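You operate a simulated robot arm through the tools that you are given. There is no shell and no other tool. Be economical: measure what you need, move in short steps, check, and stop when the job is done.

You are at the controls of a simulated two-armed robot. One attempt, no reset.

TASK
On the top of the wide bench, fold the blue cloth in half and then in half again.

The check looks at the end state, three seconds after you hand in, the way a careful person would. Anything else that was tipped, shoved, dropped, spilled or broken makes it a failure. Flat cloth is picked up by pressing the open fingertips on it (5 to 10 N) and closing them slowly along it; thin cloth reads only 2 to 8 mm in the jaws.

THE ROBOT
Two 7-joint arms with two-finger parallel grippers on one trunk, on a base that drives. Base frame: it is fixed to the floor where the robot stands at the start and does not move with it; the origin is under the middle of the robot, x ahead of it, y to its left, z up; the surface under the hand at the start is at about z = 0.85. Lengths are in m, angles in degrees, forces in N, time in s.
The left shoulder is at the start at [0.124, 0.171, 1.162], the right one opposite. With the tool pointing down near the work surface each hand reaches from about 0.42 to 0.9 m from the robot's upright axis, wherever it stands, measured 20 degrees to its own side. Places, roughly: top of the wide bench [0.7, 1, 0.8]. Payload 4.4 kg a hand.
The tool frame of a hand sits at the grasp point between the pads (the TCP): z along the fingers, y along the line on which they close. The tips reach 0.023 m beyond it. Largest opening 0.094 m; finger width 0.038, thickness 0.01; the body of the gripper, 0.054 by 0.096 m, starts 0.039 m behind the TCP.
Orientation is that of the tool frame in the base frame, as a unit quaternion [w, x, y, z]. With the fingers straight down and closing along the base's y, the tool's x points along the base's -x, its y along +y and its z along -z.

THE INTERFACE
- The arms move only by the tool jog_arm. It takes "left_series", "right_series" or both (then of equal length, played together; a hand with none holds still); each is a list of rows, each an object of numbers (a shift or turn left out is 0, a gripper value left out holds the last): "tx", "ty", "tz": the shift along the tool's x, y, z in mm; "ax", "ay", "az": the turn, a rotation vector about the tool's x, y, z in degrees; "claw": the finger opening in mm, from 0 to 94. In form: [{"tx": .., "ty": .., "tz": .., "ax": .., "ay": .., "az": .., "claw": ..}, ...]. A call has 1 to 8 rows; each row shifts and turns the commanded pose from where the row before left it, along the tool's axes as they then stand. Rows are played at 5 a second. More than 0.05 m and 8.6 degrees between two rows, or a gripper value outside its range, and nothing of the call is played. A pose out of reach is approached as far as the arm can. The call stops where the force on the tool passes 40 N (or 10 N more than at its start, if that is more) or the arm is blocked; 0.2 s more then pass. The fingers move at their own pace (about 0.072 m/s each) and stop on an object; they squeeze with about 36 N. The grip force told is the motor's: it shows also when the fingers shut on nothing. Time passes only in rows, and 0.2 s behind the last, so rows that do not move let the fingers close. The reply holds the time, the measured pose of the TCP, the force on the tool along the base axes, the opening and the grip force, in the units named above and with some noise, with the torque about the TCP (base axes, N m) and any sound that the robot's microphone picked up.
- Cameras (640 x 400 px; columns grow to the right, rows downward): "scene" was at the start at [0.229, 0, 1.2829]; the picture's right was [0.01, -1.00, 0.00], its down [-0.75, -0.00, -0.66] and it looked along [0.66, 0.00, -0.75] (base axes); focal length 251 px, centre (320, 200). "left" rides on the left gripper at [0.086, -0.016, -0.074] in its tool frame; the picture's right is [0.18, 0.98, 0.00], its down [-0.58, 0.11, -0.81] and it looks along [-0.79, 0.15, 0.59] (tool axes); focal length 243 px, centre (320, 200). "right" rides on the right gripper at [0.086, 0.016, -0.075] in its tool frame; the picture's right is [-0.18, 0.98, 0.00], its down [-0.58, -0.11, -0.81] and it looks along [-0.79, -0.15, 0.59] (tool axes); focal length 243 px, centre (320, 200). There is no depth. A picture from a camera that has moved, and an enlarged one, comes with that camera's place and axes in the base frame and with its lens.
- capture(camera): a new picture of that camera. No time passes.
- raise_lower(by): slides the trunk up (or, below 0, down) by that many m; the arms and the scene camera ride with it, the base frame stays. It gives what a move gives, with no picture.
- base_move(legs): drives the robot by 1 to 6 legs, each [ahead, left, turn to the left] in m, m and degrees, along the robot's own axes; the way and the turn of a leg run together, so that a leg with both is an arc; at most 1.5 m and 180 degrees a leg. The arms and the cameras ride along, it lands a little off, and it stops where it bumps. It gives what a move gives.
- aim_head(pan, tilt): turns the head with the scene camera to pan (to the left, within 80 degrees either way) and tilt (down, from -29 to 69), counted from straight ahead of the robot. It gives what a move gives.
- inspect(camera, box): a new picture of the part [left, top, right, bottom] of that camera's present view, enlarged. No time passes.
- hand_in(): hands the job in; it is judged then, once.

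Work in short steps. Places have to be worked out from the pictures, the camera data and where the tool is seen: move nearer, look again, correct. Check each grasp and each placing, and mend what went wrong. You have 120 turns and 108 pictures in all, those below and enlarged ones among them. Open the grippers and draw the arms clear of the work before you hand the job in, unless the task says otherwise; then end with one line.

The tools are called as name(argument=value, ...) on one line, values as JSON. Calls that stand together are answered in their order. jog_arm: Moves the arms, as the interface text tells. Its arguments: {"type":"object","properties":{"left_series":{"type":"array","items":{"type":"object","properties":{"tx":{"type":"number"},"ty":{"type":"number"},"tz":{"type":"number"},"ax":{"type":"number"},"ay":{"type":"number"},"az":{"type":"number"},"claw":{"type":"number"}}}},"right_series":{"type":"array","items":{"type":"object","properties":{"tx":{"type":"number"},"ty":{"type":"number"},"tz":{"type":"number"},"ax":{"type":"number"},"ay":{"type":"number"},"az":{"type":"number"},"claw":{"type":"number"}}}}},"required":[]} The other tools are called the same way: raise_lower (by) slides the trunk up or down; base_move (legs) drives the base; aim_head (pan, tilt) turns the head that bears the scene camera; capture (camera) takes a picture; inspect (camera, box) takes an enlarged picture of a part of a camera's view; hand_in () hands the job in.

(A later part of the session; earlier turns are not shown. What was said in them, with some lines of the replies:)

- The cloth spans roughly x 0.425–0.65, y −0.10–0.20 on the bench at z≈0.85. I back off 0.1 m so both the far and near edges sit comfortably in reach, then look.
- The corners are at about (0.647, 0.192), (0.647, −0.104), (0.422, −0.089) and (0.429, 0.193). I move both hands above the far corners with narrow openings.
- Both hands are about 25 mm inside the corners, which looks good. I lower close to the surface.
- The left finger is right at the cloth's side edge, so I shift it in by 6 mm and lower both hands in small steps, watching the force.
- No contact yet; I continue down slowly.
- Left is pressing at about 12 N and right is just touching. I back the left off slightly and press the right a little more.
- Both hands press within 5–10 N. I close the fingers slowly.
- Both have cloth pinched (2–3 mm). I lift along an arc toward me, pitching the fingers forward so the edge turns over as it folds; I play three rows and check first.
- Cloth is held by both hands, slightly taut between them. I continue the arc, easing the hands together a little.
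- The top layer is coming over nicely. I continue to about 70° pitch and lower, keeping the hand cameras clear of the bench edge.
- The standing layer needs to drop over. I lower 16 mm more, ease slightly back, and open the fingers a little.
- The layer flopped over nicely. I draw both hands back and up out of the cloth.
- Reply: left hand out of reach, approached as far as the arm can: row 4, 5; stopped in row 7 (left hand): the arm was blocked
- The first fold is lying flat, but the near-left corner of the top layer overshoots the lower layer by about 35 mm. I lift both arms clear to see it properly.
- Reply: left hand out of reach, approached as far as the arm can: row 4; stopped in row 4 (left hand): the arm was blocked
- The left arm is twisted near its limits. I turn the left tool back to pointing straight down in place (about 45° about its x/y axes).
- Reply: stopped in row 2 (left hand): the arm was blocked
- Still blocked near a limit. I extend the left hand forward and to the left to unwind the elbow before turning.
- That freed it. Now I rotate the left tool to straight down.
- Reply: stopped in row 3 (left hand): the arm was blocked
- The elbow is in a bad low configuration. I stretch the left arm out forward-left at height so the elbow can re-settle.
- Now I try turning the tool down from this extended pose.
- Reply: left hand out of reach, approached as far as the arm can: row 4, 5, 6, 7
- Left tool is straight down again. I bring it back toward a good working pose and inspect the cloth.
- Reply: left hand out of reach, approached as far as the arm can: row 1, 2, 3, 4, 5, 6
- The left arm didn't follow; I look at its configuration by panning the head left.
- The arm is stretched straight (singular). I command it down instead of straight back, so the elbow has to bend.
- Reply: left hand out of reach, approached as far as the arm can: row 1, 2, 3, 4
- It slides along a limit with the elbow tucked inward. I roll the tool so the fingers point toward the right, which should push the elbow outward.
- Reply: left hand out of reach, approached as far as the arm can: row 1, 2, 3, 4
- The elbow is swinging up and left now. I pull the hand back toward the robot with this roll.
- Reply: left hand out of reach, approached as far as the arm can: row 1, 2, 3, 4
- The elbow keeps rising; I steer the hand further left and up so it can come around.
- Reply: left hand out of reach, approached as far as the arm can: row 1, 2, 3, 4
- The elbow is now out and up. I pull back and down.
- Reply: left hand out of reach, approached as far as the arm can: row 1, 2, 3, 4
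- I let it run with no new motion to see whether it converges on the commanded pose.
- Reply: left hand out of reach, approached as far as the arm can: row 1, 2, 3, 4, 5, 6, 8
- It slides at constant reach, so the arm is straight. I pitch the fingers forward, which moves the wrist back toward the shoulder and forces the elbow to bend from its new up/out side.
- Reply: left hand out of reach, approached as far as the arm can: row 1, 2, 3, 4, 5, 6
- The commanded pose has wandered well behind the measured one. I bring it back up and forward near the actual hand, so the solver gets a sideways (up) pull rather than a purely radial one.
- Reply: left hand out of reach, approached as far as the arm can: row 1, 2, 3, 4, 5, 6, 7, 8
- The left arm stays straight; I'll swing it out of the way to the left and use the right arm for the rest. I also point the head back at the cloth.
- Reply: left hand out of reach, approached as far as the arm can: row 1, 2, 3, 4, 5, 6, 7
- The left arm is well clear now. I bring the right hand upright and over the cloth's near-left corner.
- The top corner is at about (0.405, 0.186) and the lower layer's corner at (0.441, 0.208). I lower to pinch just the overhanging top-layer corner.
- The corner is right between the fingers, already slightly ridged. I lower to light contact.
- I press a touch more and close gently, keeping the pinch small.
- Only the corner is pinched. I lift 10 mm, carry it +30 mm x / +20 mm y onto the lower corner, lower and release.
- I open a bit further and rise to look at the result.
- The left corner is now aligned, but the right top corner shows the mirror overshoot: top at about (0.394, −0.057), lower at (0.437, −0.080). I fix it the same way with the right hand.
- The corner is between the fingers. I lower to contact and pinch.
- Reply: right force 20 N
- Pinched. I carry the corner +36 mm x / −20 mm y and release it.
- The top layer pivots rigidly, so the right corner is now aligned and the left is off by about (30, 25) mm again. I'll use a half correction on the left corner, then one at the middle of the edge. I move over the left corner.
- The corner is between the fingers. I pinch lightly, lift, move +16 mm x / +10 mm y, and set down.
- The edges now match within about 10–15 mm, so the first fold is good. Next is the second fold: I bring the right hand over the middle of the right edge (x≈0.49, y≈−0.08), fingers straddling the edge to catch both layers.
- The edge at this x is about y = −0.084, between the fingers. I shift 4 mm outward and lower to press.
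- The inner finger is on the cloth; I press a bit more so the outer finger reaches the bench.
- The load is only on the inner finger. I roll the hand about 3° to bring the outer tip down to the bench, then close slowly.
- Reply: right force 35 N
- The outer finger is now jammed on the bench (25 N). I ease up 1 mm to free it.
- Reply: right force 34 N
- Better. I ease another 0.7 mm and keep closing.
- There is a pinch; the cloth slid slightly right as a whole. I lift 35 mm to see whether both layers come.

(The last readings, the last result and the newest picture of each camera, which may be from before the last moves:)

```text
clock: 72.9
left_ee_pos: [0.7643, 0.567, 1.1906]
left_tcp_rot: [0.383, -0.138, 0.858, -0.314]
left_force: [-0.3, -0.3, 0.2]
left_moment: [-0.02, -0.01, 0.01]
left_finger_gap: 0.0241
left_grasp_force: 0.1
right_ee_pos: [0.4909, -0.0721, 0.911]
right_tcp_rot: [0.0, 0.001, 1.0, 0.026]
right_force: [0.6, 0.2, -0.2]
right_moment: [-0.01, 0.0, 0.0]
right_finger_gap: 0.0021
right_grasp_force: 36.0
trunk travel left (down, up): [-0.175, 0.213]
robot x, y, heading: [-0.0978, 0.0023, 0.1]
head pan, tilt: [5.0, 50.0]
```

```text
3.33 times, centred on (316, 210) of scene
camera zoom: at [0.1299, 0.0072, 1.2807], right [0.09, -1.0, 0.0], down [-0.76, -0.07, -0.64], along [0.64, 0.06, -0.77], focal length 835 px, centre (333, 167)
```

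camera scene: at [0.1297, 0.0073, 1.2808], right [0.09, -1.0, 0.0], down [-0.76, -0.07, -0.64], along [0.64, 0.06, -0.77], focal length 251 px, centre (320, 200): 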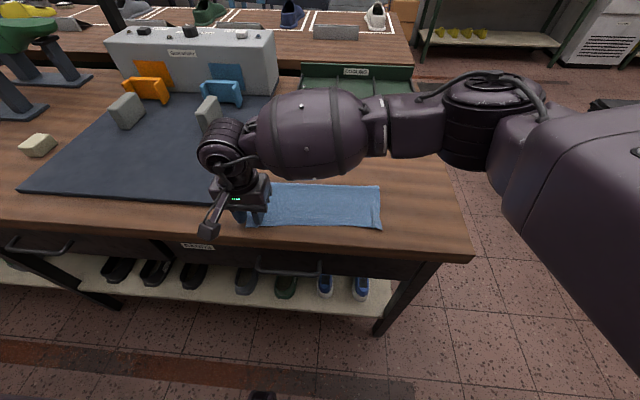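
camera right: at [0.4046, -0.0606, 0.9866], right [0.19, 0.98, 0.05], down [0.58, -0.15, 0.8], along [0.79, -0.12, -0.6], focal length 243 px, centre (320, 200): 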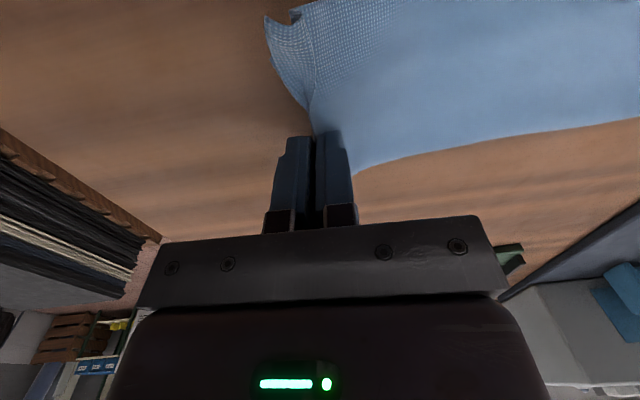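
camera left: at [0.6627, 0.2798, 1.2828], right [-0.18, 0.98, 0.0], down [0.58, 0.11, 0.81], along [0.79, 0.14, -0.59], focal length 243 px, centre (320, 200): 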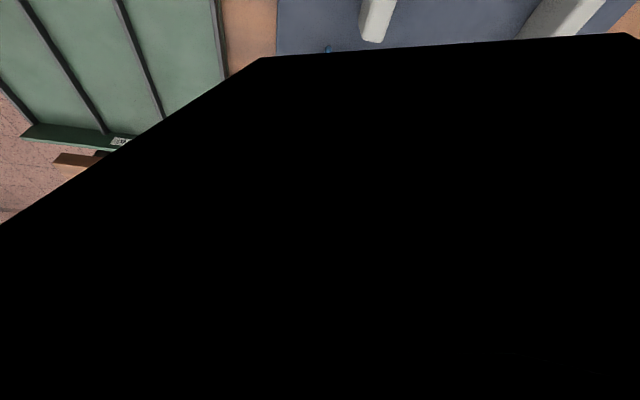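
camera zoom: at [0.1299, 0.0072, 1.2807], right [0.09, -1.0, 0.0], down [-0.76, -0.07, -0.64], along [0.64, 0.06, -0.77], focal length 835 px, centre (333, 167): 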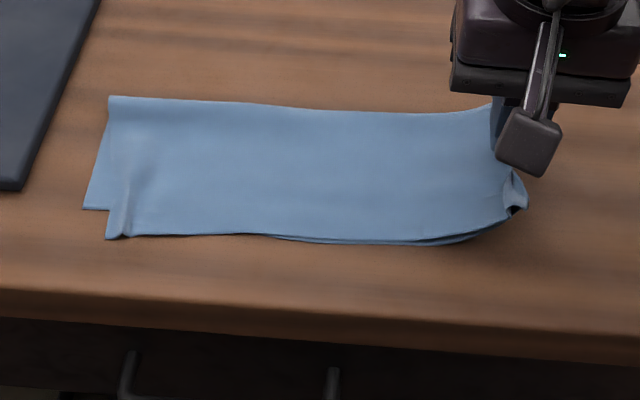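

Both layers lift together. I carry the edge along an arc to the left, and check midway.

jog_arm(right_series=[{"ax": 3, "ty": 27, "tz": -29}, {"ty": 33, "tz": -25}, {"ty": 38, "tz": -18}, {"ty": 38, "tz": 0}, {"ty": 33, "tz": 18}, {}])

inspect(camera="scene", box=[220, 130, 412, 250])

capture(camera="right")

```text
clock: 74.3
left_ee_pos: [0.7649, 0.5679, 1.1915]
left_tcp_rot: [0.384, -0.137, 0.857, -0.314]
left_force: [-0.2, 0.0, -0.2]
left_moment: [0.0, 0.02, 0.01]
left_finger_gap: 0.024
left_grasp_force: 0.0
right_ee_pos: [0.4887, 0.0942, 0.9707]
right_tcp_rot: [0.0, 0.001, 1.0, 0.001]
right_force: [0.3, -0.3, 0.2]
right_moment: [-0.01, 0.04, 0.02]
right_finger_gap: 0.0022
right_grasp_force: 35.6
trunk travel left (down, up): [-0.175, 0.213]
robot x, y, heading: [-0.1006, -0.0014, 0.1]
head pan, tilt: [5.0, 50.0]
```

```text
3.33 times, centred on (316, 190) of scene
camera zoom: at [0.1295, 0.0068, 1.2808], right [0.09, -1.0, 0.0], down [-0.76, -0.07, -0.64], along [0.64, 0.06, -0.77], focal length 835 px, centre (333, 233)
```

zoom: 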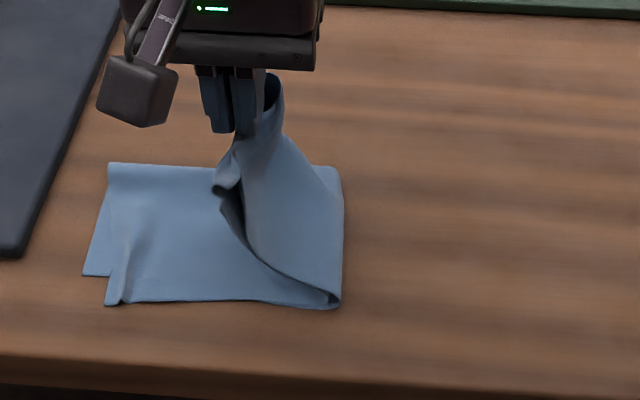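

```text
50 pictures are left
camera right: at [0.4025, 0.1096, 1.0453], right [0.19, 0.98, 0.0], down [0.58, -0.11, 0.81], along [0.79, -0.15, -0.59], focal length 243 px, centre (320, 200)
```

right: 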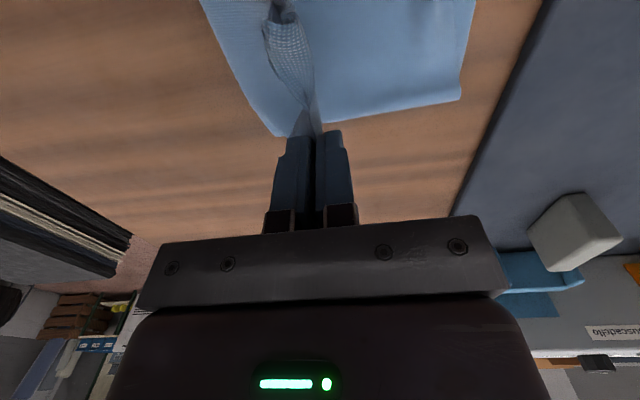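

The fold is progressing well with the crease near y≈0.05. I lower the held edge toward the left edge.

jog_arm(right_series=[{"ty": 35, "tz": 22}, {"ty": 30, "tz": 28}, {"ty": 25, "tz": 25}, {"tz": 12}, {}])

inspect(camera="scene", box=[220, 130, 412, 250])

capture(camera="right")

```text
clock: 75.5
left_ee_pos: [0.7653, 0.5686, 1.1908]
left_tcp_rot: [0.383, -0.139, 0.857, -0.314]
left_force: [0.2, -0.3, -0.2]
left_moment: [-0.01, 0.02, 0.0]
left_finger_gap: 0.0237
left_grasp_force: 0.1
right_ee_pos: [0.491, 0.1846, 0.8825]
right_tcp_rot: [0.0, 0.001, 1.0, 0.0]
right_force: [-0.4, 0.4, -0.1]
right_moment: [0.01, -0.01, 0.01]
right_finger_gap: 0.0024
right_grasp_force: 35.9
trunk travel left (down, up): [-0.175, 0.213]
robot x, y, heading: [-0.099, 0.004, -0.1]
head pan, tilt: [5.0, 50.0]
```

```text
3.33 times, centred on (316, 190) of scene
camera zoom: at [0.1297, 0.0075, 1.2808], right [0.09, -1.0, 0.0], down [-0.76, -0.07, -0.64], along [0.64, 0.06, -0.77], focal length 835 px, centre (333, 233)
```

zoom: 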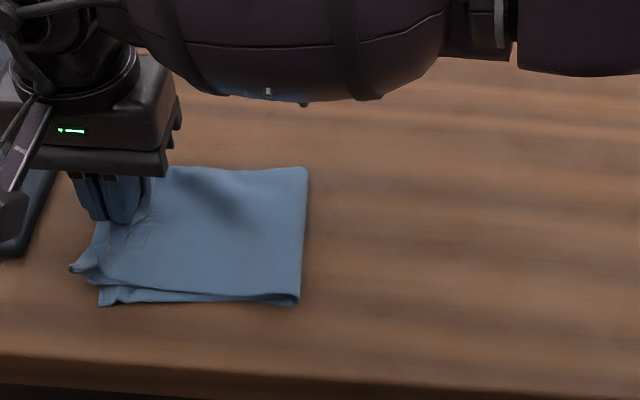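

```text
48 pictures are left
camera right: at [0.4049, 0.2009, 0.9571], right [0.19, 0.98, 0.0], down [0.58, -0.11, 0.81], along [0.79, -0.15, -0.59], focal length 243 px, centre (320, 200)
```

right: 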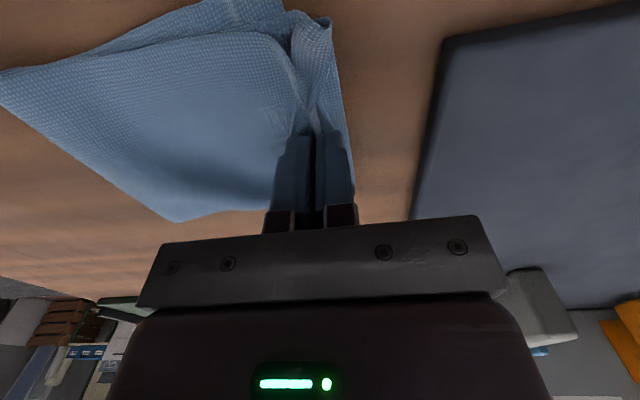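

The edges line up well. I nudge 5 mm toward me, lower, and release.

jog_arm(right_series=[{"tx": 5}, {"tz": 4}, {}, {"claw": 8}, {"claw": 16}, {"claw": 26}, {}, {"tz": -12}])

jog_arm(right_series=[{"tz": -20}, {"tz": -40}, {"tz": -45}, {"ty": -48}, {"ty": -48}, {"ty": -48}, {"ty": -48}, {"ty": -48}])

jog_arm(right_series=[{"ty": -45}, {"ty": -45}, {}])

inspect(camera="scene", box=[220, 130, 412, 250])

```text
clock: 77.3
left_ee_pos: [0.7639, 0.5677, 1.1917]
left_tcp_rot: [0.383, -0.139, 0.858, -0.313]
left_force: [-0.4, 0.2, -0.4]
left_moment: [-0.02, -0.01, 0.0]
left_finger_gap: 0.0241
left_grasp_force: 0.1
right_ee_pos: [0.4856, 0.184, 0.8899]
right_tcp_rot: [0.0, 0.0, 1.0, 0.001]
right_force: [0.0, 0.4, -0.1]
right_moment: [-0.03, 0.01, -0.03]
right_finger_gap: 0.026
right_grasp_force: 0.1
trunk travel left (down, up): [-0.175, 0.213]
robot x, y, heading: [-0.1, -0.0002, 0.4]
head pan, tilt: [5.0, 50.0]
```

```text
clock: 79.1
left_ee_pos: [0.7634, 0.5665, 1.1918]
left_tcp_rot: [0.383, -0.137, 0.858, -0.315]
left_force: [-0.3, -0.3, -0.3]
left_moment: [0.05, 0.0, 0.01]
left_finger_gap: 0.0237
left_grasp_force: 0.1
right_ee_pos: [0.485, -0.0597, 0.9949]
right_tcp_rot: [0.0, 0.0, 1.0, 0.0]
right_force: [0.2, -0.1, -0.3]
right_moment: [0.03, -0.02, -0.01]
right_finger_gap: 0.0259
right_grasp_force: 0.1
trunk travel left (down, up): [-0.175, 0.213]
robot x, y, heading: [-0.0967, -0.0011, 0.1]
head pan, tilt: [5.0, 50.0]
```

```text
clock: 79.9
left_ee_pos: [0.7644, 0.5694, 1.1909]
left_tcp_rot: [0.383, -0.139, 0.858, -0.314]
left_force: [0.3, 0.5, -0.2]
left_moment: [-0.02, 0.01, -0.01]
left_finger_gap: 0.0238
left_grasp_force: 0.0
right_ee_pos: [0.4863, -0.1464, 0.9936]
right_tcp_rot: [0.0, 0.001, 1.0, -0.001]
right_force: [0.7, 0.8, 0.1]
right_moment: [0.02, 0.0, 0.0]
right_finger_gap: 0.026
right_grasp_force: 0.1
trunk travel left (down, up): [-0.175, 0.213]
robot x, y, heading: [-0.0971, 0.0026, 0.0]
head pan, tilt: [5.0, 50.0]
```

```text
3.33 times, centred on (316, 190) of scene
camera zoom: at [0.1301, 0.0077, 1.2806], right [0.09, -1.0, 0.0], down [-0.76, -0.07, -0.64], along [0.64, 0.06, -0.77], focal length 835 px, centre (333, 233)
```

zoom: 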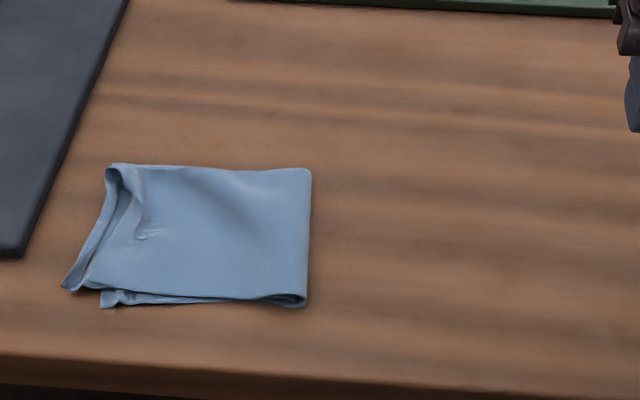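

The cloth is folded in quarters; the left edge has a small upturned ridge. I look closer before patting it flat.

inspect(camera="scene", box=[232, 160, 328, 220])

```text
6.67 times, centred on (280, 190) of scene
camera zoom: at [0.1301, 0.0077, 1.2806], right [0.09, -1.0, 0.0], down [-0.76, -0.07, -0.64], along [0.64, 0.06, -0.77], focal length 1671 px, centre (587, 267)
```

zoom: 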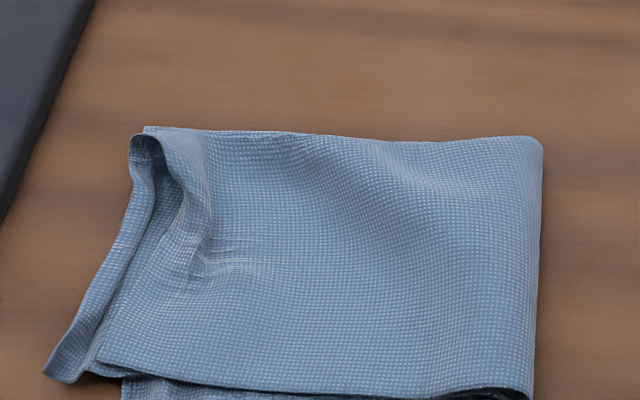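

A small groove remains along the left edge at about y≈0.18–0.19. I'll pat it with closed fingertips at two spots.

jog_arm(right_series=[{"ty": 48, "claw": 0}, {"ty": 48}, {"ty": 48}, {"ty": 48}, {"ty": 48}, {"ty": 48}, {"ty": 40, "tx": -18}, {"tz": 40}])

jog_arm(right_series=[{"tz": 40}, {"tz": 20}, {"tz": 10}, {"tz": 5}, {}])

```text
clock: 81.7
left_ee_pos: [0.7651, 0.5677, 1.188]
left_tcp_rot: [0.382, -0.138, 0.858, -0.314]
left_force: [0.4, 0.5, -0.4]
left_moment: [0.0, 0.02, 0.0]
left_finger_gap: 0.024
left_grasp_force: 0.0
right_ee_pos: [0.506, 0.1836, 0.9552]
right_tcp_rot: [-0.001, 0.002, 1.0, 0.001]
right_force: [-0.1, -0.8, -0.2]
right_moment: [0.02, 0.0, 0.02]
right_finger_gap: 0.0
right_grasp_force: 35.9
trunk travel left (down, up): [-0.175, 0.213]
robot x, y, heading: [-0.0984, -0.0006, 0.2]
head pan, tilt: [5.0, 50.0]
```

```text
clock: 82.9
left_ee_pos: [0.7658, 0.5681, 1.192]
left_tcp_rot: [0.383, -0.138, 0.858, -0.314]
left_force: [-0.9, 0.2, 0.8]
left_moment: [-0.01, -0.02, -0.02]
left_finger_gap: 0.024
left_grasp_force: 0.0
right_ee_pos: [0.5049, 0.1841, 0.8797]
right_tcp_rot: [0.0, 0.001, 1.0, 0.001]
right_force: [0.1, -0.3, 2.8]
right_moment: [0.02, -0.03, -0.02]
right_finger_gap: 0.0
right_grasp_force: 36.1
trunk travel left (down, up): [-0.175, 0.213]
robot x, y, heading: [-0.0954, 0.0056, 0.0]
head pan, tilt: [5.0, 50.0]
```

I press to a few newtons, lift, and pat the spot nearer to me as well as one further out.

jog_arm(right_series=[{"tz": 2}, {}, {"tz": -20}, {"tx": 38, "ty": 6}, {"tz": 18}, {"tz": 2}, {}, {"tz": -20}])

jog_arm(right_series=[{"tz": -30}, {"tz": -45}, {"tz": -20}, {"ty": -48}, {"ty": -48}, {"ty": -48}, {"ty": -48}, {"ty": -48}])

jog_arm(right_series=[{"ty": -45}, {"ty": -45}, {}])

inspect(camera="scene", box=[220, 150, 348, 230])

```text
clock: 84.7
left_ee_pos: [0.764, 0.5687, 1.1916]
left_tcp_rot: [0.383, -0.139, 0.858, -0.313]
left_force: [-0.3, -0.2, 0.6]
left_moment: [-0.04, 0.0, 0.02]
left_finger_gap: 0.024
left_grasp_force: 0.0
right_ee_pos: [0.4664, 0.1894, 0.8963]
right_tcp_rot: [0.0, 0.0, 1.0, 0.002]
right_force: [-0.1, 0.7, 0.2]
right_moment: [-0.03, -0.03, 0.04]
right_finger_gap: 0.0002
right_grasp_force: 36.0
trunk travel left (down, up): [-0.175, 0.213]
robot x, y, heading: [-0.0932, -0.0013, 0.0]
head pan, tilt: [5.0, 50.0]
```

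```text
clock: 86.5
left_ee_pos: [0.7646, 0.5667, 1.1906]
left_tcp_rot: [0.384, -0.138, 0.858, -0.313]
left_force: [0.2, -1.2, 0.0]
left_moment: [0.0, 0.0, -0.01]
left_finger_gap: 0.0241
left_grasp_force: 0.1
right_ee_pos: [0.4636, -0.0511, 0.9929]
right_tcp_rot: [0.0, -0.001, 1.0, 0.001]
right_force: [0.6, -1.1, 0.6]
right_moment: [0.04, -0.01, 0.0]
right_finger_gap: 0.0003
right_grasp_force: 35.8
trunk travel left (down, up): [-0.175, 0.213]
robot x, y, heading: [-0.0956, -0.0012, 0.5]
head pan, tilt: [5.0, 50.0]
```

```text
clock: 87.3
left_ee_pos: [0.7636, 0.5682, 1.1897]
left_tcp_rot: [0.382, -0.139, 0.858, -0.314]
left_force: [-0.3, 0.8, 0.0]
left_moment: [-0.04, 0.01, -0.01]
left_finger_gap: 0.0239
left_grasp_force: 0.1
right_ee_pos: [0.4665, -0.1409, 0.9921]
right_tcp_rot: [0.0, 0.0, 1.0, 0.0]
right_force: [0.9, -0.9, -0.3]
right_moment: [0.03, 0.0, 0.01]
right_finger_gap: 0.0001
right_grasp_force: 35.5
trunk travel left (down, up): [-0.175, 0.213]
robot x, y, heading: [-0.1004, 0.0005, -0.1]
head pan, tilt: [5.0, 50.0]
```

```text
5.00 times, centred on (284, 190) of scene
camera zoom: at [0.1301, 0.0077, 1.2806], right [0.09, -1.0, 0.0], down [-0.76, -0.07, -0.64], along [0.64, 0.06, -0.77], focal length 1253 px, centre (500, 250)
```

zoom: 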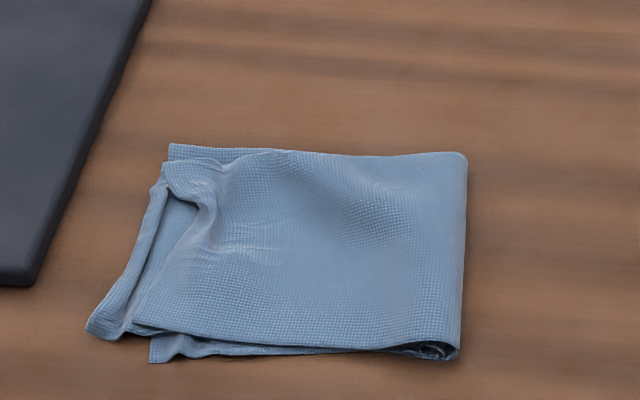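

It is much flatter and clearly a quarter fold. I give a few light pats along the right crease and the far bump to settle it.

jog_arm(right_series=[{"ty": 48}, {"ty": 48}, {"ty": 48}, {"ty": 48}, {"ty": 24, "tx": 12}, {"tz": 45}, {"tz": 45}, {"tz": 18}])

jog_arm(right_series=[{"tz": 5}, {}, {"tz": -23}, {"tx": -35}, {"tz": 23}, {}, {"tz": -23}, {"tx": -35}])

jog_arm(right_series=[{"tz": 23}, {}, {"tz": -25}, {"ty": 45}, {"ty": 20}, {"tz": 25}, {}, {"tz": -40}])

jog_arm(right_series=[{"tz": -45}, {"tz": -45, "claw": 30}, {"ty": -48}, {"ty": -48}, {"ty": -48}, {"ty": -48}, {"ty": -48}, {"ty": -48}])

inspect(camera="scene", box=[220, 150, 348, 230])

```text
clock: 89.1
left_ee_pos: [0.7643, 0.5678, 1.1905]
left_tcp_rot: [0.383, -0.138, 0.858, -0.315]
left_force: [-0.3, 0.3, 0.6]
left_moment: [-0.04, -0.02, -0.02]
left_finger_gap: 0.0239
left_grasp_force: 0.1
right_ee_pos: [0.4562, 0.0726, 0.8836]
right_tcp_rot: [0.0, 0.001, 1.0, 0.001]
right_force: [0.7, -0.1, -0.3]
right_moment: [0.0, -0.02, 0.0]
right_finger_gap: 0.0
right_grasp_force: 36.3
trunk travel left (down, up): [-0.175, 0.213]
robot x, y, heading: [-0.097, 0.0035, -0.0]
head pan, tilt: [5.0, 50.0]
```

```text
clock: 90.9
left_ee_pos: [0.7644, 0.5682, 1.1887]
left_tcp_rot: [0.382, -0.138, 0.858, -0.314]
left_force: [-0.2, -0.2, -0.2]
left_moment: [0.0, -0.01, -0.04]
left_finger_gap: 0.0238
left_grasp_force: 0.1
right_ee_pos: [0.5261, 0.0731, 0.8995]
right_tcp_rot: [-0.001, 0.0, 1.0, 0.001]
right_force: [-0.1, 0.5, -1.1]
right_moment: [0.0, 0.02, 0.02]
right_finger_gap: 0.0001
right_grasp_force: 36.0
trunk travel left (down, up): [-0.175, 0.213]
robot x, y, heading: [-0.0957, -0.0033, 0.0]
head pan, tilt: [5.0, 50.0]
```

```text
clock: 92.7
left_ee_pos: [0.763, 0.5683, 1.1925]
left_tcp_rot: [0.383, -0.138, 0.858, -0.314]
left_force: [-0.6, -0.6, 0.5]
left_moment: [0.03, 0.02, 0.0]
left_finger_gap: 0.024
left_grasp_force: 0.0
right_ee_pos: [0.5244, 0.1406, 0.9204]
right_tcp_rot: [0.0, 0.001, 1.0, 0.0]
right_force: [-0.4, -0.7, -0.2]
right_moment: [0.03, -0.01, 0.02]
right_finger_gap: 0.0001
right_grasp_force: 36.5
trunk travel left (down, up): [-0.175, 0.213]
robot x, y, heading: [-0.0933, -0.0, 0.0]
head pan, tilt: [5.0, 50.0]
```

```text
clock: 94.5
left_ee_pos: [0.7649, 0.5665, 1.1931]
left_tcp_rot: [0.383, -0.137, 0.858, -0.314]
left_force: [0.3, 0.7, 0.4]
left_moment: [0.01, -0.01, 0.02]
left_finger_gap: 0.024
left_grasp_force: 0.0
right_ee_pos: [0.5242, -0.1495, 1.0103]
right_tcp_rot: [0.0, 0.0, 1.0, 0.001]
right_force: [0.3, -0.9, 0.3]
right_moment: [0.0, 0.0, -0.02]
right_finger_gap: 0.03
right_grasp_force: 0.0
trunk travel left (down, up): [-0.175, 0.213]
robot x, y, heading: [-0.0995, -0.0009, 0.1]
head pan, tilt: [5.0, 50.0]
```

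```text
5.00 times, centred on (284, 190) of scene
camera zoom: at [0.1294, 0.0062, 1.2809], right [0.09, -1.0, 0.0], down [-0.76, -0.07, -0.64], along [0.64, 0.06, -0.77], focal length 1253 px, centre (500, 250)
```

zoom: 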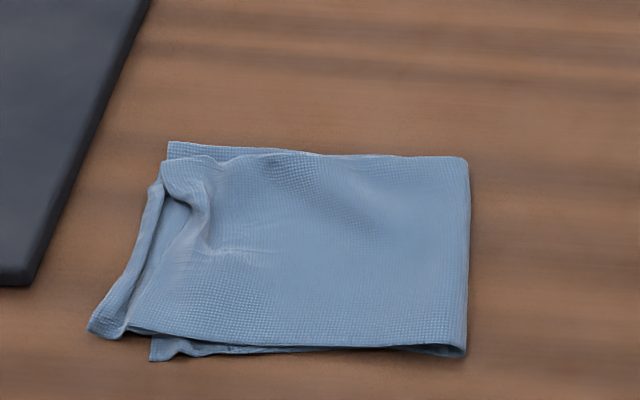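

The quarter fold lies flat. I open both grippers fully, draw the right hand further clear, and check the whole scene.

jog_arm(right_series=[{"claw": 94, "ty": -40}, {"ty": -30}, {}, {}], left_series=[{"claw": 94}, {}, {}, {}])

capture(camera="scene")

```text
clock: 95.5
left_ee_pos: [0.764, 0.5675, 1.1927]
left_tcp_rot: [0.382, -0.138, 0.858, -0.315]
left_force: [0.8, 0.2, 0.6]
left_moment: [-0.01, -0.01, 0.0]
left_finger_gap: 0.094
left_grasp_force: 0.0
right_ee_pos: [0.5237, -0.2187, 1.0077]
right_tcp_rot: [0.0, 0.0, 1.0, 0.0]
right_force: [-1.3, -0.2, -0.4]
right_moment: [0.0, 0.01, 0.02]
right_finger_gap: 0.0939
right_grasp_force: 0.1
trunk travel left (down, up): [-0.175, 0.213]
robot x, y, heading: [-0.098, -0.0025, 0.2]
head pan, tilt: [5.0, 50.0]
```

```text
43 pictures are left
camera scene: at [0.1297, 0.0073, 1.2807], right [0.09, -1.0, 0.0], down [-0.76, -0.07, -0.64], along [0.64, 0.06, -0.77], focal length 251 px, centre (320, 200)
```

scene: 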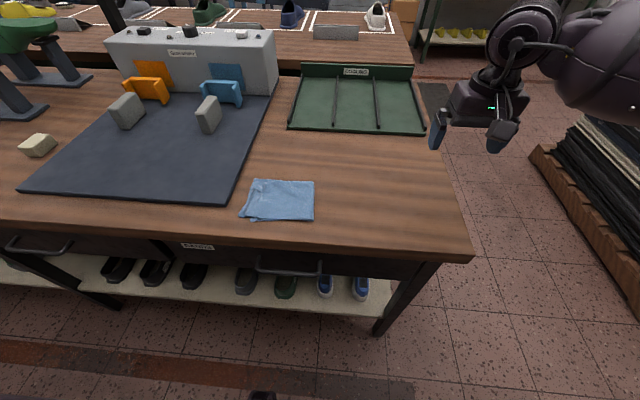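

The cloth is folded in quarters on the bench, nothing else appears disturbed, and the grippers are open and clear. I hand in.

hand_in()

```text
The job is handed in.
```

The blue cloth is folded in half and in half again on the wide bench; the layers match to roughly 10–15 mm at the corners, with a slight ridge left along one edge. Nothing else looked disturbed in the last picture, and both hands are open and clear.
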